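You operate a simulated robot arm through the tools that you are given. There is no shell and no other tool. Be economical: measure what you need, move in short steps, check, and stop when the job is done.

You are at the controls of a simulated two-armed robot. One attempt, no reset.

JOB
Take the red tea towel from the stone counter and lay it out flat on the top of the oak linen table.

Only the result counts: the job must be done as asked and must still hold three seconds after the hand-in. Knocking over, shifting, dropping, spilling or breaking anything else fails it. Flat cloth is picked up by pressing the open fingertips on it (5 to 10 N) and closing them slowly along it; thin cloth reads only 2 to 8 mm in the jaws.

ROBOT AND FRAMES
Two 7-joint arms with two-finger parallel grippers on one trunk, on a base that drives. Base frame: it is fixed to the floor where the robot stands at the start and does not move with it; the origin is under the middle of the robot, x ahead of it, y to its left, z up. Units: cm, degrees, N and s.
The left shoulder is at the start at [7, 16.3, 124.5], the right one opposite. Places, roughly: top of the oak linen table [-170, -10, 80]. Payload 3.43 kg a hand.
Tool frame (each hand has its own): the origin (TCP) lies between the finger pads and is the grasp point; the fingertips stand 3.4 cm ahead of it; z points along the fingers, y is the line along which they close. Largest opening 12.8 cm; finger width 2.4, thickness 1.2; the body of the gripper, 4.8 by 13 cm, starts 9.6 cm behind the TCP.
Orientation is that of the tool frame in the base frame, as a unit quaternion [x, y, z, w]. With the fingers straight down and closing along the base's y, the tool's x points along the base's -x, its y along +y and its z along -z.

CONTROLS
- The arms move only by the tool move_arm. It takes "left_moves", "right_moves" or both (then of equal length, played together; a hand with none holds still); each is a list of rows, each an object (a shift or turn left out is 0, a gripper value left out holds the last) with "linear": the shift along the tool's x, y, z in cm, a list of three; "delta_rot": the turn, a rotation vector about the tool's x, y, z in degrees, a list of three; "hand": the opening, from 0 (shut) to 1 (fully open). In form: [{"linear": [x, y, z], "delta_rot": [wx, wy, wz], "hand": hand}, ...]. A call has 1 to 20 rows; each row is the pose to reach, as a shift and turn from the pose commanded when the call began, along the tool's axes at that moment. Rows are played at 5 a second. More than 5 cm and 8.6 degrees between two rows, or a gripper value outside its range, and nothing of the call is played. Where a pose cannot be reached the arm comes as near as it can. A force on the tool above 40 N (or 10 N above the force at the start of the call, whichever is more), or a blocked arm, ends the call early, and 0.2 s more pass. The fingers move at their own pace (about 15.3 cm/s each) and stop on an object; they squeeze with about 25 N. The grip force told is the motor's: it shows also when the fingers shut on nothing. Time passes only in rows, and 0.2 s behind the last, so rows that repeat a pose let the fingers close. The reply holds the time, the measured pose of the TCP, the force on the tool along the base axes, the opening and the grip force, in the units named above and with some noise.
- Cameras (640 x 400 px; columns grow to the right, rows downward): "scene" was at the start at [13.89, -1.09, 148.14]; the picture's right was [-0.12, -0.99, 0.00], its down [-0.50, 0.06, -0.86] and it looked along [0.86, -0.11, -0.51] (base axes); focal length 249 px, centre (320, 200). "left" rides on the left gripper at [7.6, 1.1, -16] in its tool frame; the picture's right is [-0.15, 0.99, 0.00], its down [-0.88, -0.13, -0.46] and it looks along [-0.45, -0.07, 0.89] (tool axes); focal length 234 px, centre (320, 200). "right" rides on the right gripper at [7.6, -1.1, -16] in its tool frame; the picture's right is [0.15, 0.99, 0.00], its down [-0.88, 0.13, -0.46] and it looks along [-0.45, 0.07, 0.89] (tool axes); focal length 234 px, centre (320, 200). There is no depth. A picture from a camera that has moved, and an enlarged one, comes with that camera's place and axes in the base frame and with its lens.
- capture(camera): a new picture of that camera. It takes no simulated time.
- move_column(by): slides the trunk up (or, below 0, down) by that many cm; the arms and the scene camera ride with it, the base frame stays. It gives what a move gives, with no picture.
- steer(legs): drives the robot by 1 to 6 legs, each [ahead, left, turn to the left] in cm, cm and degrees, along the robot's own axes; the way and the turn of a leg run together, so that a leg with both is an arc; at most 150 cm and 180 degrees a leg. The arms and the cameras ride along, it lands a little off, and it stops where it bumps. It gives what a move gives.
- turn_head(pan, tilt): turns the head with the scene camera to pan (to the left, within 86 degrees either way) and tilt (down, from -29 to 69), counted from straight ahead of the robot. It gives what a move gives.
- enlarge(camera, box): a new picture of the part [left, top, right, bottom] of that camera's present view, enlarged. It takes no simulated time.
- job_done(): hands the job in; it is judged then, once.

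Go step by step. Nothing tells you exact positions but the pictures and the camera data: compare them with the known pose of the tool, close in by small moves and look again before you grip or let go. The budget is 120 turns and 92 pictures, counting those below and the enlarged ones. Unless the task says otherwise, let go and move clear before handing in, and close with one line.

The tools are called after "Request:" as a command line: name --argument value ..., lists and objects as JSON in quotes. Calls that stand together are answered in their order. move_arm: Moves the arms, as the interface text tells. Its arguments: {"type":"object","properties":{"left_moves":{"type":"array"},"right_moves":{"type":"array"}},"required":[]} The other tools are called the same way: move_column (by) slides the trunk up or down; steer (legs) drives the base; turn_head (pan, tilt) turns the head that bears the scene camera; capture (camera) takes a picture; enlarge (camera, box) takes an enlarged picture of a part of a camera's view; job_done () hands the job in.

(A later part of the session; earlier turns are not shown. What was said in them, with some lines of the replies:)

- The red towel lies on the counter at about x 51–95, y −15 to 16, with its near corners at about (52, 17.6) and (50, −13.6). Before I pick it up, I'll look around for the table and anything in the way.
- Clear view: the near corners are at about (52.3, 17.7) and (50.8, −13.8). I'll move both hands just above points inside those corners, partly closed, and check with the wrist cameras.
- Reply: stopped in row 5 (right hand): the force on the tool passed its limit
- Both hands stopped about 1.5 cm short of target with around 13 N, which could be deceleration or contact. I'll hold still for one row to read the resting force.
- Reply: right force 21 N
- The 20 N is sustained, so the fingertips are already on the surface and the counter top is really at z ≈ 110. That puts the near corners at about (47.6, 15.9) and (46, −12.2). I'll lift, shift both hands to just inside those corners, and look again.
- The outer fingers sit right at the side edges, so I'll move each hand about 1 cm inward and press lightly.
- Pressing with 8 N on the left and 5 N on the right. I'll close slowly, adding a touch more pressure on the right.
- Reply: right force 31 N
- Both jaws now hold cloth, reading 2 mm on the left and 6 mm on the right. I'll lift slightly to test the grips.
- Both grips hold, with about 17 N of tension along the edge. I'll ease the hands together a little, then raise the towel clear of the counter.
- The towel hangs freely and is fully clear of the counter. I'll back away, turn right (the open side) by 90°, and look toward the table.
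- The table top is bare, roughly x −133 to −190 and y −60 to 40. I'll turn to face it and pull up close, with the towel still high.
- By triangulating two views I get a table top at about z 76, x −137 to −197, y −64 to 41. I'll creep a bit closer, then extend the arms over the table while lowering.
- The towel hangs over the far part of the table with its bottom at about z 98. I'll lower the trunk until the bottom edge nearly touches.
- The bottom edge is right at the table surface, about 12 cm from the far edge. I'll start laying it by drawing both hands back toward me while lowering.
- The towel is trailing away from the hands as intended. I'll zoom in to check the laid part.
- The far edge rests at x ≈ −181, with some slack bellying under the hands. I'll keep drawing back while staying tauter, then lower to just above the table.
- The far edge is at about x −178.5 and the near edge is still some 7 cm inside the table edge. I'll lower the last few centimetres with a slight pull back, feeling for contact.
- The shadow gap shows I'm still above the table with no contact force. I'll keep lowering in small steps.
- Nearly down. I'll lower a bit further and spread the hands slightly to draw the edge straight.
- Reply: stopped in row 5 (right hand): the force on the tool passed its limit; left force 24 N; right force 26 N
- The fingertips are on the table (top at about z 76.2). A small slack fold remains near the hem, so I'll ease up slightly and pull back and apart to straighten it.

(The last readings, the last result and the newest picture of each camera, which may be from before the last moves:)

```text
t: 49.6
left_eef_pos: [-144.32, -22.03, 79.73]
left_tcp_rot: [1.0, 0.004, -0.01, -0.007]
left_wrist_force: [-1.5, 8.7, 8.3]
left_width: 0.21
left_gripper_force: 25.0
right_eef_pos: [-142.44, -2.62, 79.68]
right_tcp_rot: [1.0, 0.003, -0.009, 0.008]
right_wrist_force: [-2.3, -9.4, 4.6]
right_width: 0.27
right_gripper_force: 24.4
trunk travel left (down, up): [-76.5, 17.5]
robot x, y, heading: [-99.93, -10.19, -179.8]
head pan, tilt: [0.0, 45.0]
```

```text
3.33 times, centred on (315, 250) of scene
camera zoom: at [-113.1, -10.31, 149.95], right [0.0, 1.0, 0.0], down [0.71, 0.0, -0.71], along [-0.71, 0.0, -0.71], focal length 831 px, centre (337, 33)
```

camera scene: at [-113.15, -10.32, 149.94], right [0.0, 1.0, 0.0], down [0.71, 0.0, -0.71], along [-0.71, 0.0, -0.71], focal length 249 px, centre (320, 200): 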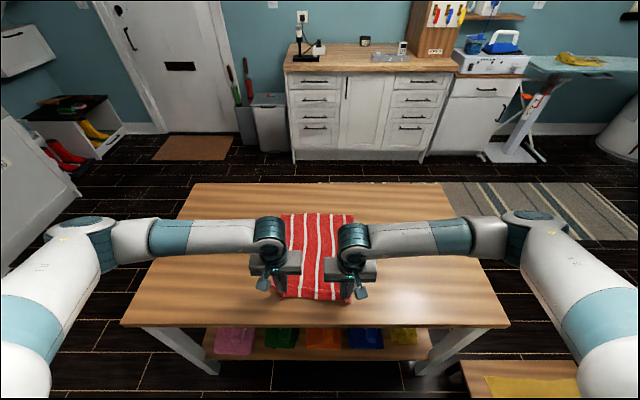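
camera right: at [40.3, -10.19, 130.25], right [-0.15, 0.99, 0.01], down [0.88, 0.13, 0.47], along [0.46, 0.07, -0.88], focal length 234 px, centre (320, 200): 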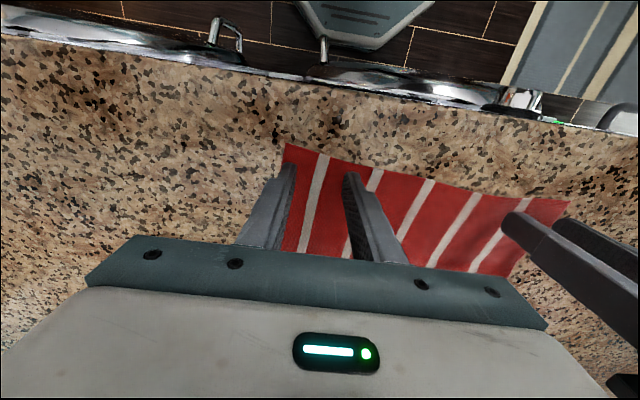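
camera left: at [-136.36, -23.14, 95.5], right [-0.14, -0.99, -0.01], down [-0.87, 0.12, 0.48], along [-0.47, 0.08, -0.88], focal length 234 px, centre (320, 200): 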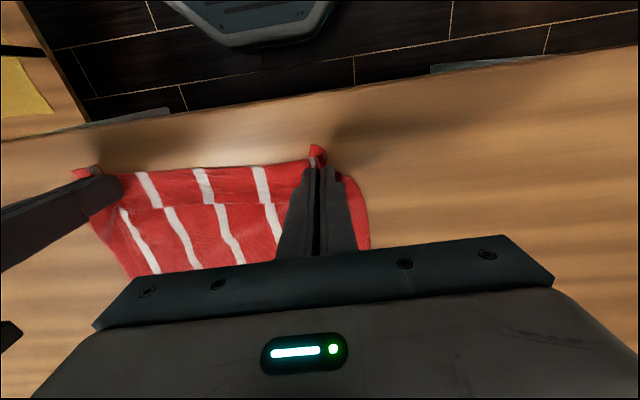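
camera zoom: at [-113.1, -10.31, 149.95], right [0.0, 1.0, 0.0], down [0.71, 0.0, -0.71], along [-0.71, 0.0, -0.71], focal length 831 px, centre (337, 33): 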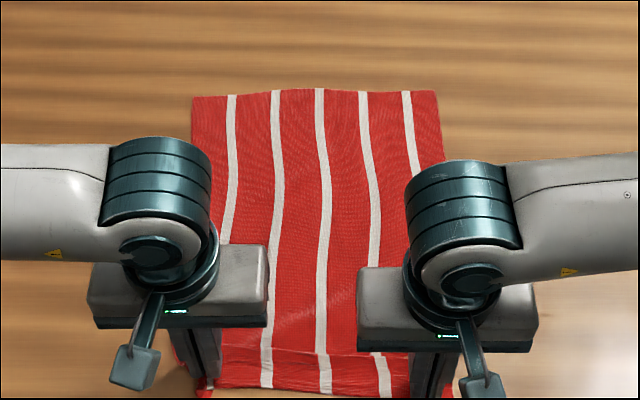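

The towel is straight; the remaining line near the hem is the tension between the two grips. I'll open slowly under light pressure so the pinched parts spread, and check before lifting.

Request:
move_arm --left_moves '[{"linear": [0, -0.3, 0], "hand": 0.03}, {"linear": [0, -0.3, 0], "hand": 0.06}, {"linear": [0, -0.3, 0], "hand": 0.1}, {"linear": [0, -0.3, 0], "hand": 0.14}, {"linear": [0, -0.3, 0], "hand": 0.18}, {"linear": [0, -0.3, 0], "hand": 0.22}, {"linear": [0, -0.3, 0], "hand": 0.26}, {"linear": [0, -0.3, 0], "hand": 0.3}, {"linear": [0, -0.3, 0], "hand": 0.3}]' --right_moves '[{"linear": [0, 0.3, 0], "hand": 0.03}, {"linear": [0, 0.3, 0], "hand": 0.06}, {"linear": [0, 0.3, 0], "hand": 0.1}, {"linear": [0, 0.3, 0], "hand": 0.14}, {"linear": [0, 0.3, 0], "hand": 0.18}, {"linear": [0, 0.3, 0], "hand": 0.22}, {"linear": [0, 0.3, 0], "hand": 0.26}, {"linear": [0, 0.3, 0], "hand": 0.3}, {"linear": [0, 0.3, 0], "hand": 0.3}]'

Request:
capture --camera "left"

Request:
capture --camera "right"

```text
t: 51.6
left_eef_pos: [-144.29, -21.6, 79.78]
left_tcp_rot: [1.0, 0.004, -0.01, -0.007]
left_wrist_force: [0.2, 0.7, 5.5]
left_width: 3.76
left_gripper_force: 0.0
right_eef_pos: [-142.52, -2.84, 79.56]
right_tcp_rot: [1.0, 0.003, -0.01, 0.008]
right_wrist_force: [-0.1, -0.9, 6.4]
right_width: 3.77
right_gripper_force: 0.1
trunk travel left (down, up): [-76.5, 17.5]
robot x, y, heading: [-99.91, -10.37, -179.8]
head pan, tilt: [0.0, 45.0]
```

```text
57 pictures are left
camera left: at [-136.4, -22.88, 95.51], right [-0.14, -0.99, -0.01], down [-0.87, 0.12, 0.48], along [-0.47, 0.08, -0.88], focal length 234 px, centre (320, 200)
```

left: 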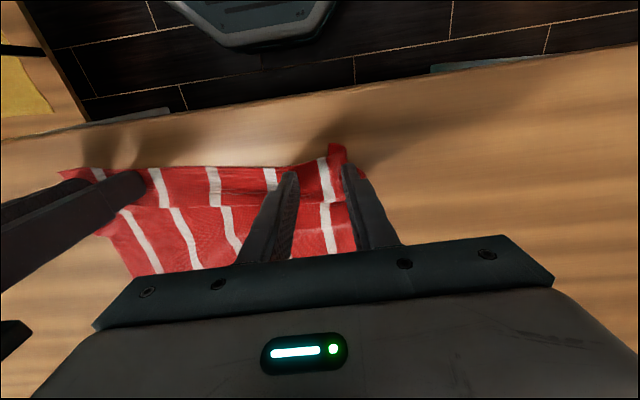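

```text
56 pictures are left
camera right: at [-134.62, -1.51, 95.4], right [0.15, -0.99, 0.01], down [-0.87, -0.13, 0.47], along [-0.47, -0.08, -0.88], focal length 234 px, centre (320, 200)
```

right: 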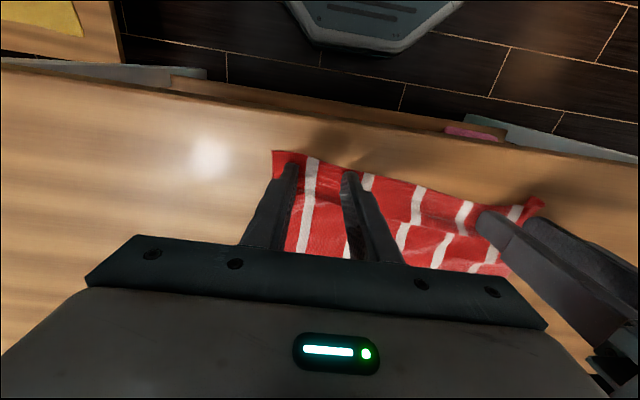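

The pinches have opened and the corners lie out, though a small wrinkle shows near the hem. I'll lift straight up and inspect.

Request:
move_arm --left_moves '[{"linear": [0, 0, -2]}, {"linear": [0, 0, -5]}, {"linear": [0, 3, -9]}, {"linear": [0, 7, -12]}, {"linear": [0, 11, -14]}, {"linear": [0, 15, -15]}, {"linear": [0, 15, -15]}]' --right_moves '[{"linear": [0, 0, -2]}, {"linear": [0, 0, -5]}, {"linear": [0, -3, -9]}, {"linear": [0, -7, -12]}, {"linear": [0, -11, -14]}, {"linear": [0, -15, -15]}, {"linear": [0, -15, -15]}]'

Request:
enlarge --camera "scene" --box '[230, 200, 410, 330]'

Request:
capture --camera "left"

```text
t: 53.2
left_eef_pos: [-143.97, -37.1, 94.46]
left_tcp_rot: [1.0, 0.004, -0.009, -0.006]
left_wrist_force: [0.4, 0.5, -0.1]
left_width: 3.81
left_gripper_force: 0.1
right_eef_pos: [-142.42, 12.36, 94.23]
right_tcp_rot: [1.0, 0.002, -0.007, 0.007]
right_wrist_force: [-0.6, -0.7, 0.6]
right_width: 3.85
right_gripper_force: 0.2
trunk travel left (down, up): [-76.5, 17.5]
robot x, y, heading: [-99.6, -10.5, -179.8]
head pan, tilt: [0.0, 45.0]
```

```text
3.08 times, centred on (320, 265) of scene
camera zoom: at [-113.31, -10.33, 149.92], right [0.0, 1.0, 0.0], down [0.71, 0.0, -0.71], along [-0.71, 0.0, -0.71], focal length 767 px, centre (320, 0)
```

zoom: 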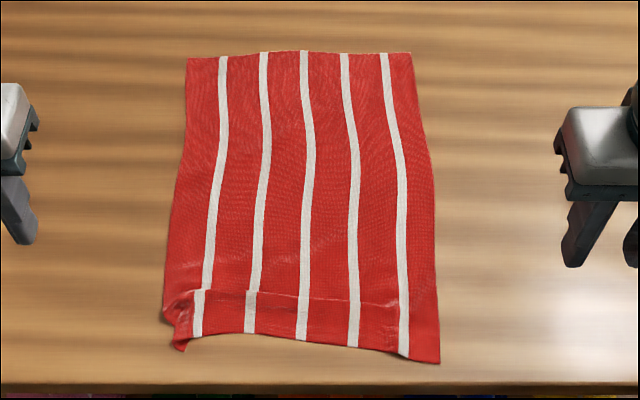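

```text
54 pictures are left
camera left: at [-136.19, -38.12, 110.29], right [-0.14, -0.99, -0.01], down [-0.87, 0.12, 0.47], along [-0.47, 0.08, -0.88], focal length 234 px, centre (320, 200)
```

left: 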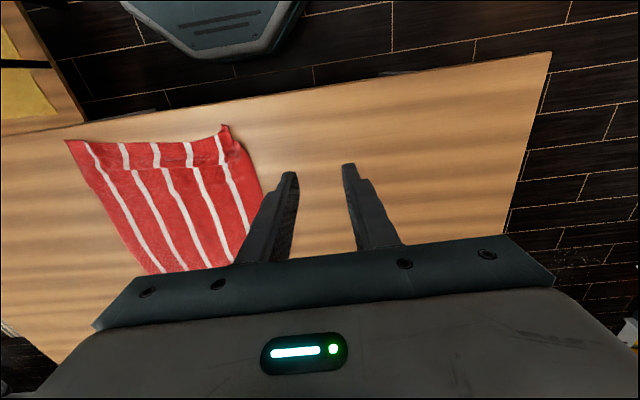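

The towel lies nearly flat, but there's a small pleat a few centimetres from the near hem, worst at the left corner. I'll look closer before smoothing it.

Request:
enlarge --camera "left" --box '[50, 110, 290, 260]'

Request:
enlarge --camera "scene" --box '[265, 270, 365, 330]'

```text
2.67 times, centred on (170, 185) of left
camera zoom: at [-136.19, -38.12, 110.29], right [-0.14, -0.99, -0.01], down [-0.87, 0.12, 0.47], along [-0.47, 0.08, -0.88], focal length 624 px, centre (720, 240)
```

zoom: 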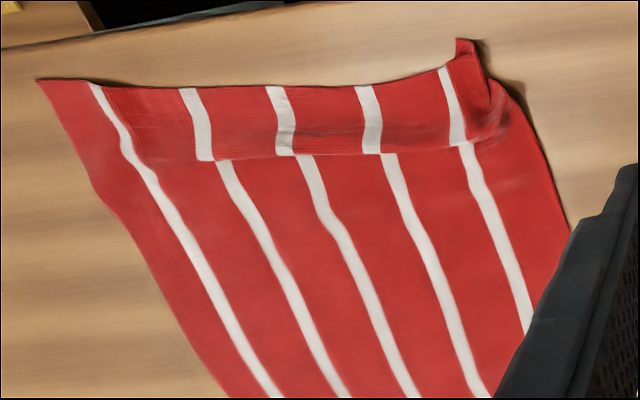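

```text
6.40 times, centred on (315, 300) of scene
camera zoom: at [-113.31, -10.33, 149.92], right [0.0, 1.0, 0.0], down [0.71, 0.0, -0.71], along [-0.71, 0.0, -0.71], focal length 1595 px, centre (352, -440)
```

zoom: 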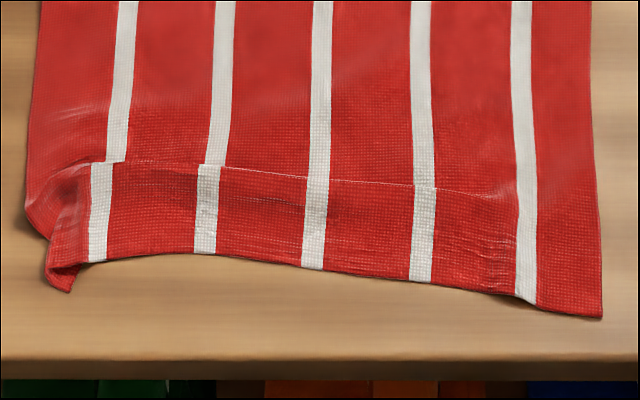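

It's a shallow Z-pleat: the hem strip (x −146 to −141) is pushed back up to about 2.5 cm at the left. I'll anchor the body with the right hand and use the left fingertips on the hem strip to draw it toward me; first I'll hover both.

Request:
move_arm --left_moves '[{"linear": [0, 0, 0], "hand": 0.47}, {"linear": [0, -4.5, 1], "hand": 0.47}, {"linear": [0, -9, 2.5], "hand": 0.47}, {"linear": [0, -13, 4], "hand": 0.47}, {"linear": [0.1, -16, 5.5], "hand": 0.47}, {"linear": [0.2, -18.6, 7], "hand": 0.47}, {"linear": [0.2, -18.6, 9], "hand": 0.47}, {"linear": [0.2, -18.6, 9], "hand": 0.47}]' --right_moves '[{"linear": [-4, 0, 0]}, {"linear": [-8, 3, 0.5]}, {"linear": [-11.6, 6, 1]}, {"linear": [-11.6, 10.5, 3]}, {"linear": [-11.6, 14.5, 5]}, {"linear": [-11.6, 18.4, 7]}, {"linear": [-11.6, 18.4, 9]}, {"linear": [-11.6, 18.4, 9]}]'

Request:
capture --camera "left"

Request:
enlarge --camera "scene" --box '[230, 200, 410, 330]'

```text
refused: row 2 steps farther than a row can; nothing moved
```

```text
51 pictures are left
camera left: at [-136.19, -38.12, 110.29], right [-0.14, -0.99, -0.01], down [-0.87, 0.12, 0.47], along [-0.47, 0.08, -0.88], focal length 234 px, centre (320, 200)
```

left: 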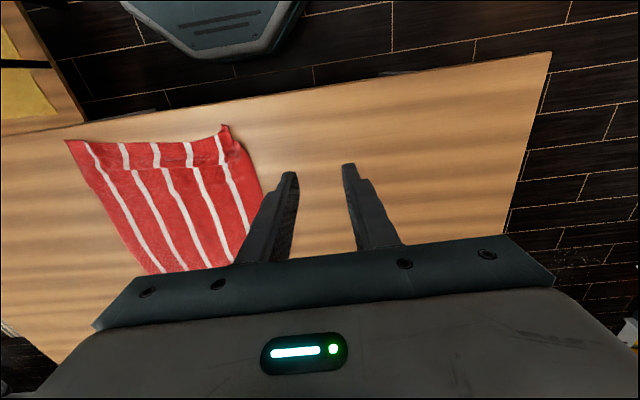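

```text
3.08 times, centred on (320, 265) of scene
camera zoom: at [-113.31, -10.33, 149.92], right [0.0, 1.0, 0.0], down [0.71, 0.0, -0.71], along [-0.71, 0.0, -0.71], focal length 767 px, centre (320, 0)
```

zoom: 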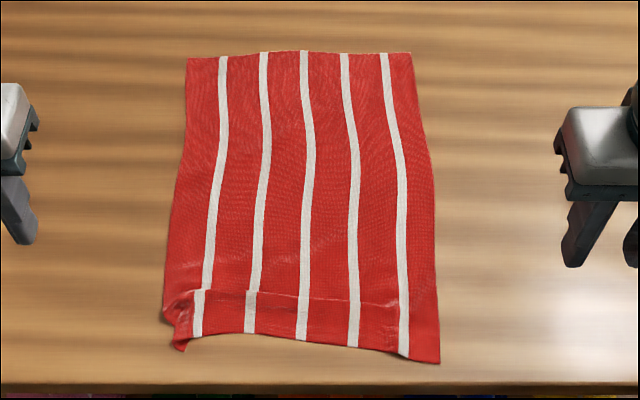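

One row stepped slightly too far and nothing moved. I'll replay with smaller steps.

Request:
move_arm --left_moves '[{"linear": [0, 0, 0], "hand": 0.47}, {"linear": [0, -3.5, 1], "hand": 0.47}, {"linear": [0, -7, 2], "hand": 0.47}, {"linear": [0, -10, 3], "hand": 0.47}, {"linear": [0, -13, 4], "hand": 0.47}, {"linear": [0.1, -16, 5.5], "hand": 0.47}, {"linear": [0.2, -18.6, 7], "hand": 0.47}, {"linear": [0.2, -18.6, 9], "hand": 0.47}, {"linear": [0.2, -18.6, 9], "hand": 0.47}]' --right_moves '[{"linear": [-4, 0, 0]}, {"linear": [-7, 2.5, 0.5]}, {"linear": [-10, 5, 1]}, {"linear": [-11.6, 8.5, 2]}, {"linear": [-11.6, 12, 3]}, {"linear": [-11.6, 15.3, 5]}, {"linear": [-11.6, 18.4, 7]}, {"linear": [-11.6, 18.4, 9]}, {"linear": [-11.6, 18.4, 9]}]'

Request:
capture --camera "left"

Request:
enlarge --camera "scene" --box '[230, 200, 410, 330]'

```text
t: 55.2
left_eef_pos: [-144.0, -18.11, 85.81]
left_tcp_rot: [1.0, 0.004, -0.01, -0.007]
left_wrist_force: [-0.7, 0.2, -0.1]
left_width: 5.99
left_gripper_force: 0.1
right_eef_pos: [-154.01, -6.27, 85.82]
right_tcp_rot: [1.0, 0.002, -0.008, 0.007]
right_wrist_force: [0.1, -1.0, -0.2]
right_width: 3.87
right_gripper_force: 0.1
trunk travel left (down, up): [-76.5, 17.5]
robot x, y, heading: [-99.77, -10.37, -179.8]
head pan, tilt: [0.0, 45.0]
```

```text
49 pictures are left
camera left: at [-136.16, -19.34, 101.59], right [-0.14, -0.99, -0.01], down [-0.87, 0.12, 0.48], along [-0.47, 0.08, -0.88], focal length 234 px, centre (320, 200)
```

left: 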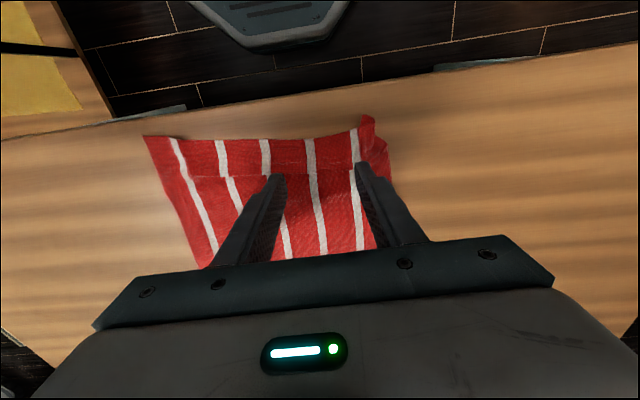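

```text
3.08 times, centred on (320, 265) of scene
camera zoom: at [-113.15, -10.33, 149.94], right [0.0, 1.0, 0.0], down [0.71, 0.0, -0.71], along [-0.71, 0.0, -0.71], focal length 767 px, centre (320, 0)
```

zoom: 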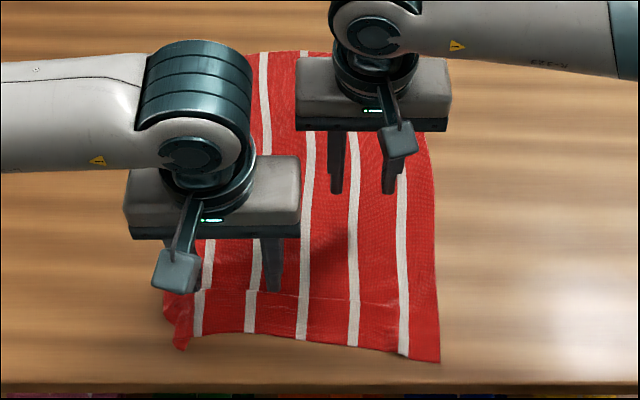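

Positions look right: the left fingers are over the middle of the hem strip and the right is over the body. I'll lower both to light contact.

Request:
move_arm --left_moves '[{"linear": [0, 0, 2.5]}, {"linear": [0, 0, 4.5]}, {"linear": [0, 0, 5.5]}, {"linear": [0, 0, 6.0]}, {"linear": [0, 0, 6.3]}, {"linear": [0, 0, 6.3]}]' --right_moves '[{"linear": [0, 0, 2.5]}, {"linear": [0, 0, 4.5]}, {"linear": [0, 0, 5.5]}, {"linear": [0, 0, 6.0]}, {"linear": [0, 0, 6.5]}, {"linear": [0, 0, 6.5]}]'

```text
t: 56.6
left_eef_pos: [-144.13, -18.27, 79.54]
left_tcp_rot: [1.0, 0.004, -0.011, -0.007]
left_wrist_force: [-2.6, -0.3, 13.3]
left_width: 6.05
left_gripper_force: 0.1
right_eef_pos: [-154.12, -6.33, 79.54]
right_tcp_rot: [1.0, 0.003, -0.011, 0.007]
right_wrist_force: [-2.0, 1.0, 12.7]
right_width: 3.86
right_gripper_force: 0.2
trunk travel left (down, up): [-76.5, 17.5]
robot x, y, heading: [-99.9, -10.43, -179.9]
head pan, tilt: [0.0, 45.0]
```

Both are pressing at about 13 N. I'll ease the left slightly and draw the hem back about 2 cm.

Request:
move_arm --left_moves '[{"linear": [0.3, 0, -0.05]}, {"linear": [0.6, 0.1, -0.05]}, {"linear": [0.9, 0.2, -0.05]}, {"linear": [1.2, 0.3, -0.05]}, {"linear": [1.5, 0.4, -0.05]}, {"linear": [1.8, 0.5, -0.05]}, {"linear": [2.1, 0.5, -0.05]}, {"linear": [2.3, 0.5, -0.05]}, {"linear": [2.3, 0.5, -0.05]}]'

Request:
capture --camera "left"

Request:
enlarge --camera "scene" --box '[230, 200, 410, 330]'

```text
t: 58.6
left_eef_pos: [-141.74, -18.75, 79.48]
left_tcp_rot: [1.0, 0.004, -0.012, -0.006]
left_wrist_force: [-7.7, 0.4, 33.7]
left_width: 5.96
left_gripper_force: 0.1
right_eef_pos: [-153.84, -6.36, 79.5]
right_tcp_rot: [1.0, 0.003, -0.01, 0.008]
right_wrist_force: [-7.1, -0.4, 26.4]
right_width: 3.83
right_gripper_force: 0.0
trunk travel left (down, up): [-76.5, 17.5]
robot x, y, heading: [-100.18, -9.94, -179.8]
head pan, tilt: [0.0, 45.0]
```

```text
47 pictures are left
camera left: at [-133.81, -19.8, 95.35], right [-0.14, -0.99, -0.01], down [-0.87, 0.12, 0.48], along [-0.47, 0.08, -0.88], focal length 234 px, centre (320, 200)
```

left: 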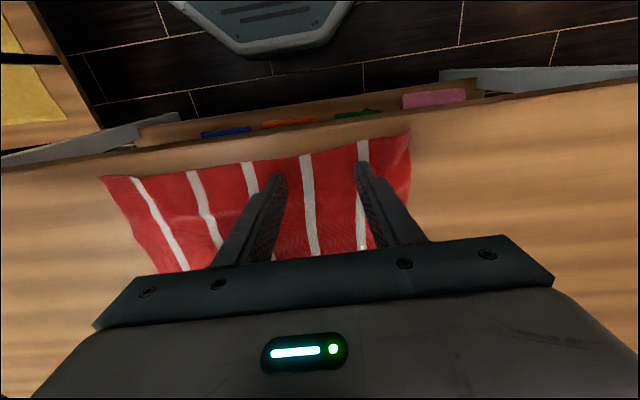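

```text
3.08 times, centred on (320, 265) of scene
camera zoom: at [-112.81, -10.27, 150.0], right [0.0, 1.0, 0.0], down [0.71, 0.0, -0.71], along [-0.71, 0.0, -0.71], focal length 767 px, centre (320, 0)
```

zoom: 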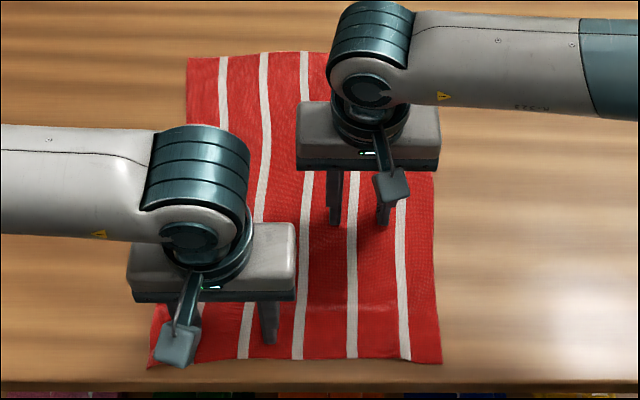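

The pleat has pulled out, the corner has unfolded, and the near edge is straight and still on the table. I'll lift both hands straight up and check.

Request:
move_arm --left_moves '[{"linear": [0, 0, -0.5]}, {"linear": [0, 0, -1.5]}, {"linear": [0, 0, -4]}, {"linear": [0, 0, -8]}, {"linear": [0, 4, -10]}, {"linear": [0, 8, -12]}, {"linear": [0, 12, -13]}, {"linear": [0, 16, -14]}, {"linear": [0, 16, -14]}]' --right_moves '[{"linear": [0, 0, -0.5]}, {"linear": [0, 0, -1.5]}, {"linear": [0, 0, -4]}, {"linear": [0, 0, -8]}, {"linear": [0, -4, -10]}, {"linear": [0, -8, -12]}, {"linear": [0, -12, -13]}, {"linear": [0, -16, -14]}, {"linear": [0, -16, -14]}]'

Request:
enlarge --camera "scene" --box '[230, 200, 410, 330]'

Request:
capture --camera "left"

```text
t: 60.6
left_eef_pos: [-141.37, -34.83, 93.14]
left_tcp_rot: [1.0, 0.004, -0.009, -0.008]
left_wrist_force: [-0.4, 0.4, -0.2]
left_width: 6.05
left_gripper_force: 0.1
right_eef_pos: [-153.88, 9.95, 93.01]
right_tcp_rot: [1.0, 0.003, -0.008, 0.008]
right_wrist_force: [-0.6, 0.1, -0.3]
right_width: 3.83
right_gripper_force: 0.0
trunk travel left (down, up): [-76.5, 17.5]
robot x, y, heading: [-99.77, -10.38, -179.8]
head pan, tilt: [0.0, 45.0]
```

```text
3.08 times, centred on (320, 265) of scene
camera zoom: at [-113.31, -10.33, 149.92], right [0.0, 1.0, 0.0], down [0.71, 0.0, -0.71], along [-0.71, 0.0, -0.71], focal length 767 px, centre (320, 0)
```

zoom: 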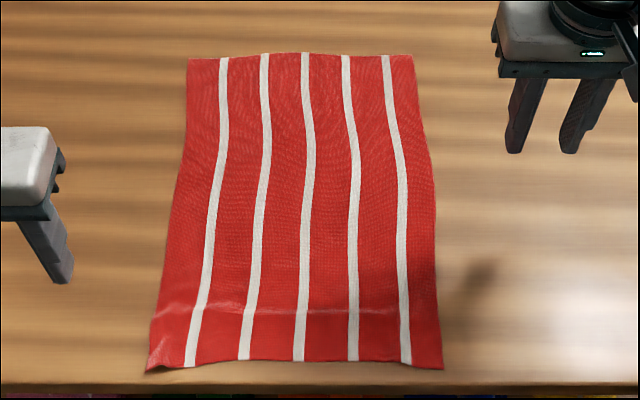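

```text
44 pictures are left
camera left: at [-133.57, -35.91, 108.93], right [-0.14, -0.99, -0.01], down [-0.87, 0.12, 0.47], along [-0.47, 0.08, -0.88], focal length 234 px, centre (320, 200)
```

left: 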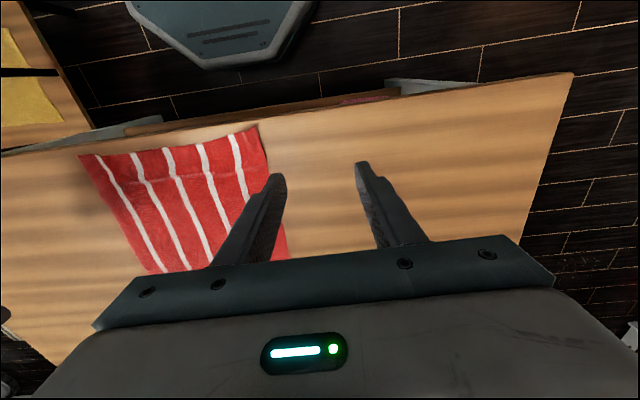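

The towel now lies flat with straight stripes. I'll take one close look at the faint ridge near the hem.

Request:
enlarge --camera "left" --box '[60, 110, 300, 260]'

Request:
enlarge --camera "scene" --box '[260, 265, 370, 335]'

```text
2.67 times, centred on (180, 185) of left
camera zoom: at [-133.57, -35.91, 108.93], right [-0.14, -0.99, -0.01], down [-0.87, 0.12, 0.47], along [-0.47, 0.08, -0.88], focal length 624 px, centre (693, 240)
```

zoom: 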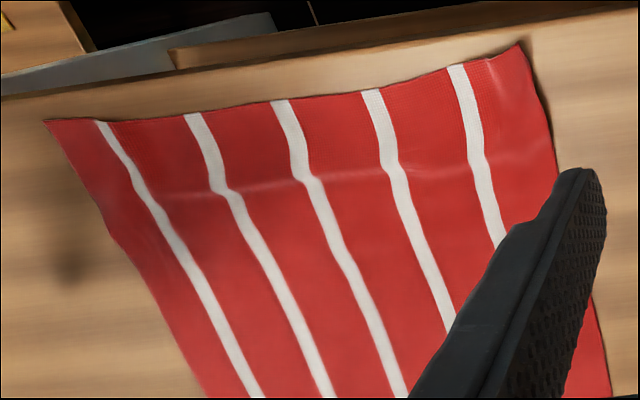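

```text
5.71 times, centred on (315, 300) of scene
camera zoom: at [-113.31, -10.33, 149.92], right [0.0, 1.0, 0.0], down [0.71, 0.0, -0.71], along [-0.71, 0.0, -0.71], focal length 1424 px, centre (349, -371)
```

zoom: 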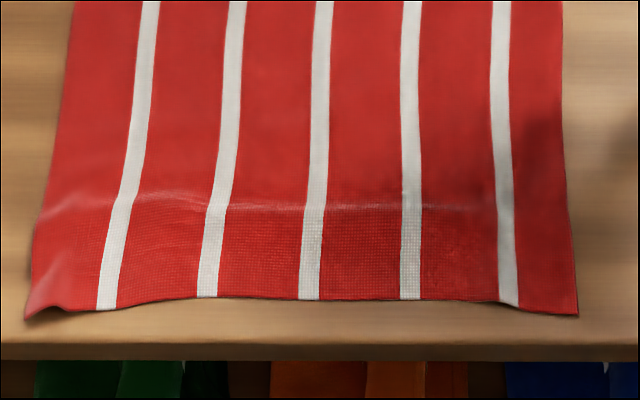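

Only a low ridge remains near the hem. I'll smooth it by holding the hem with the left hand and drawing the far end slightly away with the right; first I'll hover both.

Request:
move_arm --left_moves '[{"linear": [0, -2.85, 0.6], "hand": 0.6}, {"linear": [-0.1, -5.7, 1.2], "hand": 0.6}, {"linear": [-0.2, -8.55, 1.8], "hand": 0.6}, {"linear": [-0.3, -11.4, 2.4], "hand": 0.6}, {"linear": [-0.4, -14.25, 3.2], "hand": 0.6}, {"linear": [-0.5, -17.1, 4.2], "hand": 0.6}, {"linear": [-0.6, -20, 5.2], "hand": 0.6}, {"linear": [-0.6, -22.8, 6.5], "hand": 0.6}, {"linear": [-0.6, -22.8, 9.5], "hand": 0.6}, {"linear": [-0.6, -22.8, 9.5], "hand": 0.6}]' --right_moves '[{"linear": [-2.6, 2, 0.6], "hand": 0.6}, {"linear": [-5.2, 4.5, 1.2], "hand": 0.6}, {"linear": [-7.8, 7, 1.8], "hand": 0.6}, {"linear": [-10.4, 10, 2.4], "hand": 0.6}, {"linear": [-13, 13, 3.2], "hand": 0.6}, {"linear": [-15.4, 16, 4.2], "hand": 0.6}, {"linear": [-17, 19, 5.2], "hand": 0.6}, {"linear": [-18, 22, 6.5], "hand": 0.6}, {"linear": [-18, 22, 9.5], "hand": 0.6}, {"linear": [-18, 22, 9.5], "hand": 0.6}]'

Request:
enlarge --camera "scene" --box '[230, 200, 410, 330]'

Request:
capture --camera "right"

Request:
capture --camera "left"

```text
t: 62.8
left_eef_pos: [-142.44, -11.9, 83.9]
left_tcp_rot: [1.0, 0.004, -0.011, -0.007]
left_wrist_force: [-0.5, 0.2, -0.9]
left_width: 7.66
left_gripper_force: 0.1
right_eef_pos: [-171.86, -12.32, 84.25]
right_tcp_rot: [1.0, 0.003, -0.009, 0.008]
right_wrist_force: [-0.1, -0.3, 0.0]
right_width: 7.66
right_gripper_force: 0.1
trunk travel left (down, up): [-76.5, 17.5]
robot x, y, heading: [-99.82, -9.57, -179.9]
head pan, tilt: [0.0, 45.0]
```

```text
3.08 times, centred on (320, 265) of scene
camera zoom: at [-113.11, -10.3, 149.94], right [0.0, 1.0, 0.0], down [0.71, 0.0, -0.71], along [-0.71, 0.0, -0.71], focal length 767 px, centre (320, 0)
```

zoom: 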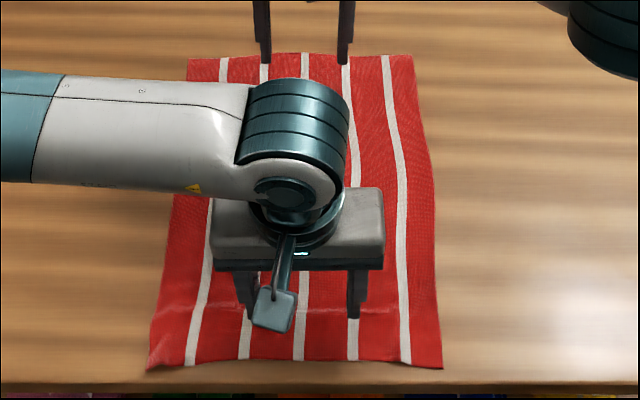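

```text
40 pictures are left
camera right: at [-164.08, -10.92, 100.07], right [0.15, -0.99, 0.01], down [-0.87, -0.13, 0.47], along [-0.47, -0.08, -0.88], focal length 234 px, centre (320, 200)
```

right: 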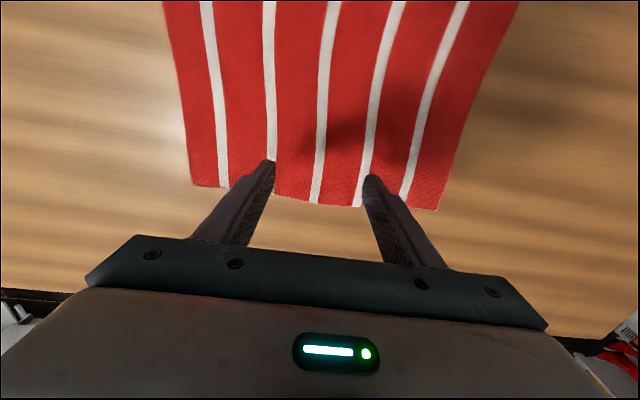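

```text
39 pictures are left
camera left: at [-134.52, -13.02, 99.71], right [-0.14, -0.99, -0.01], down [-0.87, 0.12, 0.48], along [-0.47, 0.07, -0.88], focal length 234 px, centre (320, 200)
```

left: 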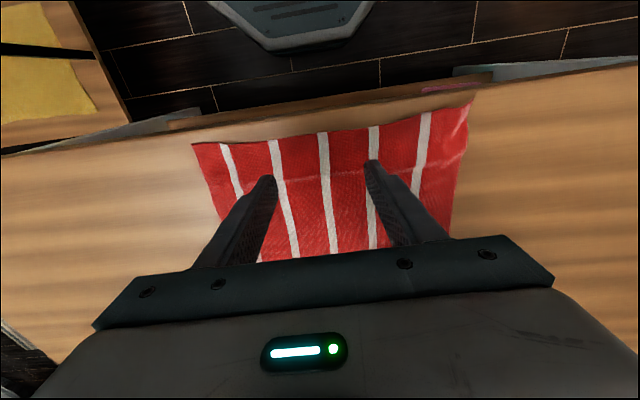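

Both hands are well placed. I'll lower to contact and draw the far end about 1 cm away.

Request:
move_arm --left_moves '[{"linear": [0.4, 0, 2]}, {"linear": [0.4, 0, 3.3]}, {"linear": [0.4, 0, 4]}, {"linear": [0.4, 0, 4.4]}, {"linear": [0.4, 0, 4.4]}]' --right_moves '[{"linear": [0, 0, 2]}, {"linear": [0, 0, 3.5]}, {"linear": [0, 0, 4.2]}, {"linear": [0, 0, 4.6]}, {"linear": [0, 0, 4.6]}]'

Request:
move_arm --right_moves '[{"linear": [-0.2, 0, 0]}, {"linear": [-0.4, 0, 0]}, {"linear": [-0.6, 0, 0]}, {"linear": [-0.8, 0, 0]}, {"linear": [-1.0, 0, 0]}, {"linear": [-1.0, 0, 0]}]'

Request:
capture --camera "left"

Request:
capture --camera "right"

Request:
enlarge --camera "scene" --box '[230, 200, 410, 330]'

```text
t: 64.0
left_eef_pos: [-142.1, -11.8, 79.57]
left_tcp_rot: [1.0, 0.004, -0.011, -0.007]
left_wrist_force: [1.4, -0.6, 10.2]
left_width: 7.72
left_gripper_force: 0.1
right_eef_pos: [-172.07, -12.39, 79.73]
right_tcp_rot: [1.0, 0.003, -0.008, 0.007]
right_wrist_force: [-0.5, 0.6, -0.7]
right_width: 7.68
right_gripper_force: 0.0
trunk travel left (down, up): [-76.5, 17.5]
robot x, y, heading: [-99.87, -10.4, -179.8]
head pan, tilt: [0.0, 45.0]
```

```text
t: 65.4
left_eef_pos: [-142.17, -11.71, 79.6]
left_tcp_rot: [1.0, 0.005, -0.011, -0.007]
left_wrist_force: [-0.5, 0.5, 15.4]
left_width: 7.65
left_gripper_force: 0.1
right_eef_pos: [-173.04, -12.45, 79.63]
right_tcp_rot: [1.0, 0.003, -0.009, 0.008]
right_wrist_force: [-0.6, -0.5, 0.0]
right_width: 7.68
right_gripper_force: 0.1
trunk travel left (down, up): [-76.5, 17.5]
robot x, y, heading: [-100.18, -10.36, -179.8]
head pan, tilt: [0.0, 45.0]
```

```text
38 pictures are left
camera left: at [-134.17, -12.97, 95.4], right [-0.14, -0.99, -0.01], down [-0.87, 0.12, 0.48], along [-0.47, 0.07, -0.88], focal length 234 px, centre (320, 200)
```

left: 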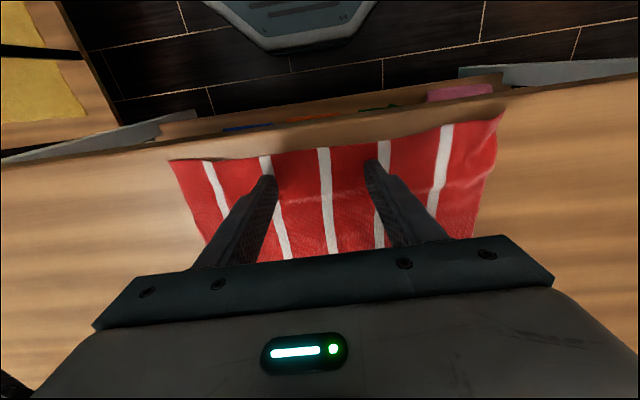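

```text
37 pictures are left
camera right: at [-165.12, -11.06, 95.53], right [0.15, -0.99, 0.01], down [-0.87, -0.13, 0.47], along [-0.47, -0.08, -0.88], focal length 234 px, centre (320, 200)
```

right: 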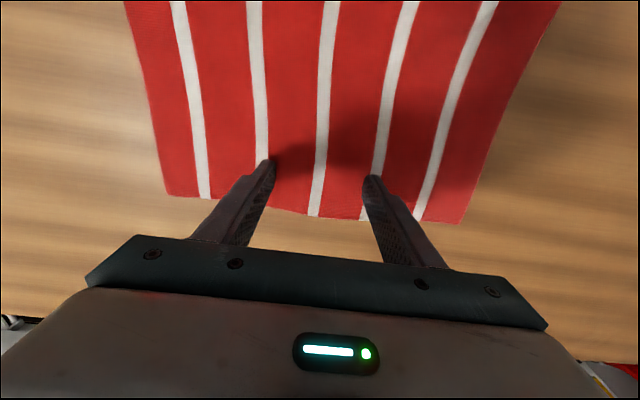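

```text
3.08 times, centred on (320, 265) of scene
camera zoom: at [-113.04, -10.3, 149.95], right [0.0, 1.0, 0.0], down [0.71, 0.0, -0.71], along [-0.71, 0.0, -0.71], focal length 767 px, centre (320, 0)
```

zoom: 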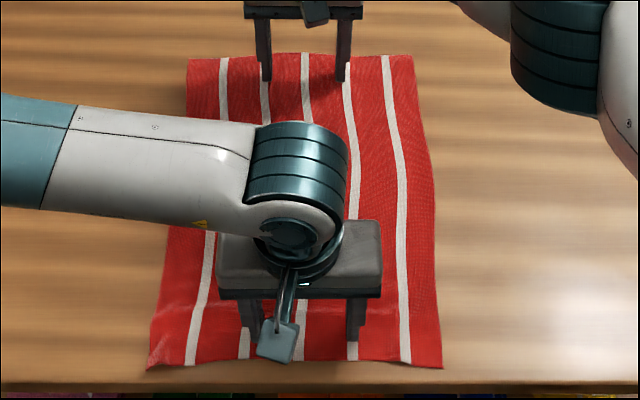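

The right hand slid just above the cloth without touching it. I'll lower it until it presses, then repeat the draw.

Request:
move_arm --right_moves '[{"linear": [0, 0, 0.2]}, {"linear": [0, 0, 0.35]}, {"linear": [0, 0, 0.35]}]'

Request:
move_arm --right_moves '[{"linear": [-0.25, 0, 0]}, {"linear": [-0.5, 0, 0]}, {"linear": [-0.75, 0, 0]}, {"linear": [-1.0, 0, 0]}, {"linear": [-1.2, 0, 0]}, {"linear": [-1.2, 0, 0]}]'

Request:
capture --camera "left"

Request:
enlarge --camera "scene" --box '[230, 200, 410, 330]'

```text
t: 66.2
left_eef_pos: [-141.92, -11.87, 79.58]
left_tcp_rot: [1.0, 0.004, -0.01, -0.007]
left_wrist_force: [-0.8, -0.3, 5.7]
left_width: 7.64
left_gripper_force: 0.1
right_eef_pos: [-173.01, -12.36, 79.48]
right_tcp_rot: [1.0, 0.003, -0.011, 0.008]
right_wrist_force: [0.5, 1.0, 18.4]
right_width: 7.67
right_gripper_force: 0.1
trunk travel left (down, up): [-76.5, 17.5]
robot x, y, heading: [-99.84, -9.99, -180.2]
head pan, tilt: [0.0, 45.0]
```

```text
t: 67.6
left_eef_pos: [-141.87, -11.8, 79.65]
left_tcp_rot: [1.0, 0.004, -0.011, -0.007]
left_wrist_force: [-0.7, 0.3, 1.4]
left_width: 7.67
left_gripper_force: 0.0
right_eef_pos: [-174.0, -12.51, 79.63]
right_tcp_rot: [1.0, 0.003, -0.01, 0.007]
right_wrist_force: [7.2, -0.8, 25.5]
right_width: 7.69
right_gripper_force: 0.1
trunk travel left (down, up): [-76.5, 17.5]
robot x, y, heading: [-99.82, -10.43, -179.9]
head pan, tilt: [0.0, 45.0]
```

```text
35 pictures are left
camera left: at [-133.94, -12.99, 95.47], right [-0.14, -0.99, -0.01], down [-0.87, 0.12, 0.48], along [-0.47, 0.07, -0.88], focal length 234 px, centre (320, 200)
```

left: 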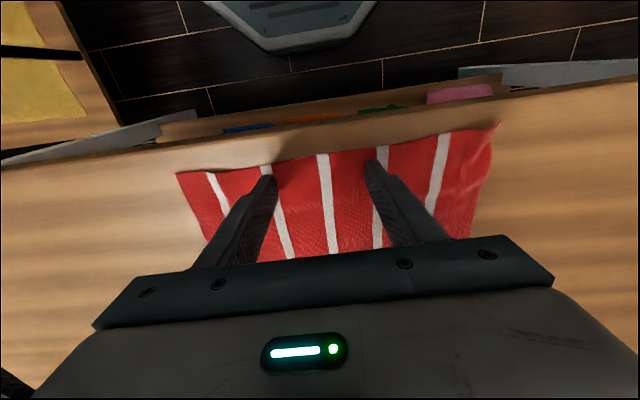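

```text
3.08 times, centred on (320, 265) of scene
camera zoom: at [-112.68, -10.32, 149.99], right [0.0, 1.0, 0.0], down [0.7, 0.0, -0.71], along [-0.71, 0.0, -0.7], focal length 767 px, centre (320, 0)
```

zoom: 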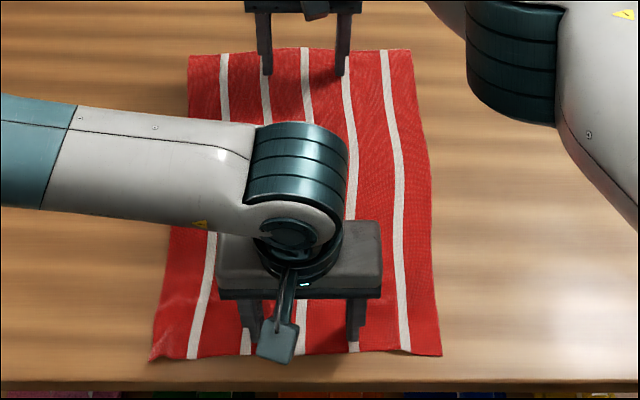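

The far end moved away and the cloth is now taut. I'll lift both hands straight up and clear.

Request:
move_arm --left_moves '[{"linear": [0, 0, -0.5]}, {"linear": [0, 0, -1.5]}, {"linear": [0, 0, -4]}, {"linear": [0, 0, -8]}, {"linear": [0, 4, -10]}, {"linear": [0, 8, -12]}, {"linear": [0, 12, -14]}, {"linear": [0, 16, -16]}, {"linear": [0, 20, -18]}, {"linear": [0, 24, -20]}, {"linear": [0, 24, -20]}]' --right_moves '[{"linear": [0, 0, -0.5]}, {"linear": [0, 0, -1.5]}, {"linear": [0, 0, -4]}, {"linear": [0, 0, -8]}, {"linear": [0, -4, -10]}, {"linear": [0, -8, -12]}, {"linear": [0, -12, -14]}, {"linear": [0, -16, -16]}, {"linear": [0, -20, -18]}, {"linear": [0, -24, -20]}, {"linear": [0, -24, -20]}]'

Request:
enlarge --camera "scene" --box '[230, 200, 410, 330]'

Request:
capture --camera "scene"

Request:
capture --camera "left"

```text
t: 70.0
left_eef_pos: [-141.42, -36.17, 99.33]
left_tcp_rot: [1.0, 0.004, -0.01, -0.007]
left_wrist_force: [-0.6, -0.2, 0.0]
left_width: 7.68
left_gripper_force: 0.0
right_eef_pos: [-174.19, 11.76, 98.9]
right_tcp_rot: [1.0, 0.002, -0.008, 0.006]
right_wrist_force: [-0.8, 0.7, -0.4]
right_width: 7.67
right_gripper_force: 0.1
trunk travel left (down, up): [-76.5, 17.5]
robot x, y, heading: [-99.89, -10.32, -179.9]
head pan, tilt: [0.0, 45.0]
```

```text
3.08 times, centred on (320, 265) of scene
camera zoom: at [-113.29, -10.34, 149.92], right [0.0, 1.0, 0.0], down [0.71, 0.0, -0.71], along [-0.71, 0.0, -0.71], focal length 767 px, centre (320, 0)
```

zoom: 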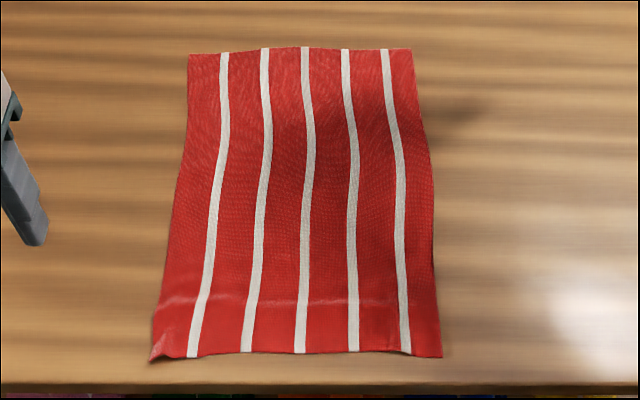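

```text
32 pictures are left
camera scene: at [-113.29, -10.34, 149.92], right [0.0, 1.0, 0.0], down [0.71, 0.0, -0.71], along [-0.71, 0.0, -0.71], focal length 249 px, centre (320, 200)
```

scene: 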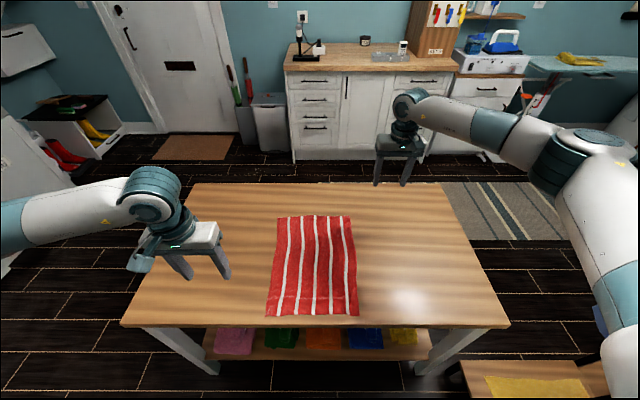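

```text
31 pictures are left
camera left: at [-133.63, -37.33, 115.08], right [-0.14, -0.99, -0.01], down [-0.87, 0.12, 0.47], along [-0.47, 0.08, -0.88], focal length 234 px, centre (320, 200)
```

left: 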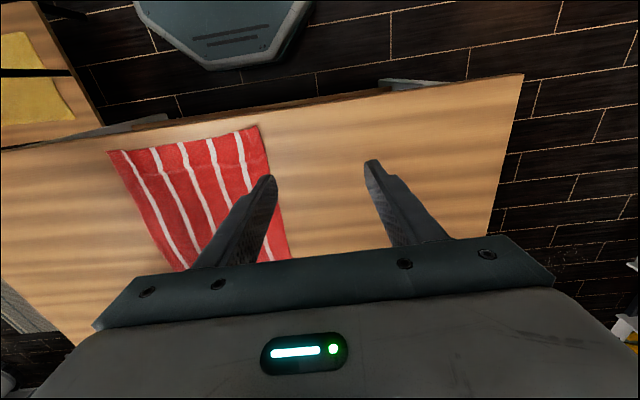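

The towel lies flat at its full size, wholly on the table top with only a faint crease near the hem. Both hands are empty and clear, so I'm handing in.

Request:
job_done

```text
The job is handed in.
```

The red tea towel is laid out flat on the oak linen table, with only a faint crease near the hem, and the job is handed in.
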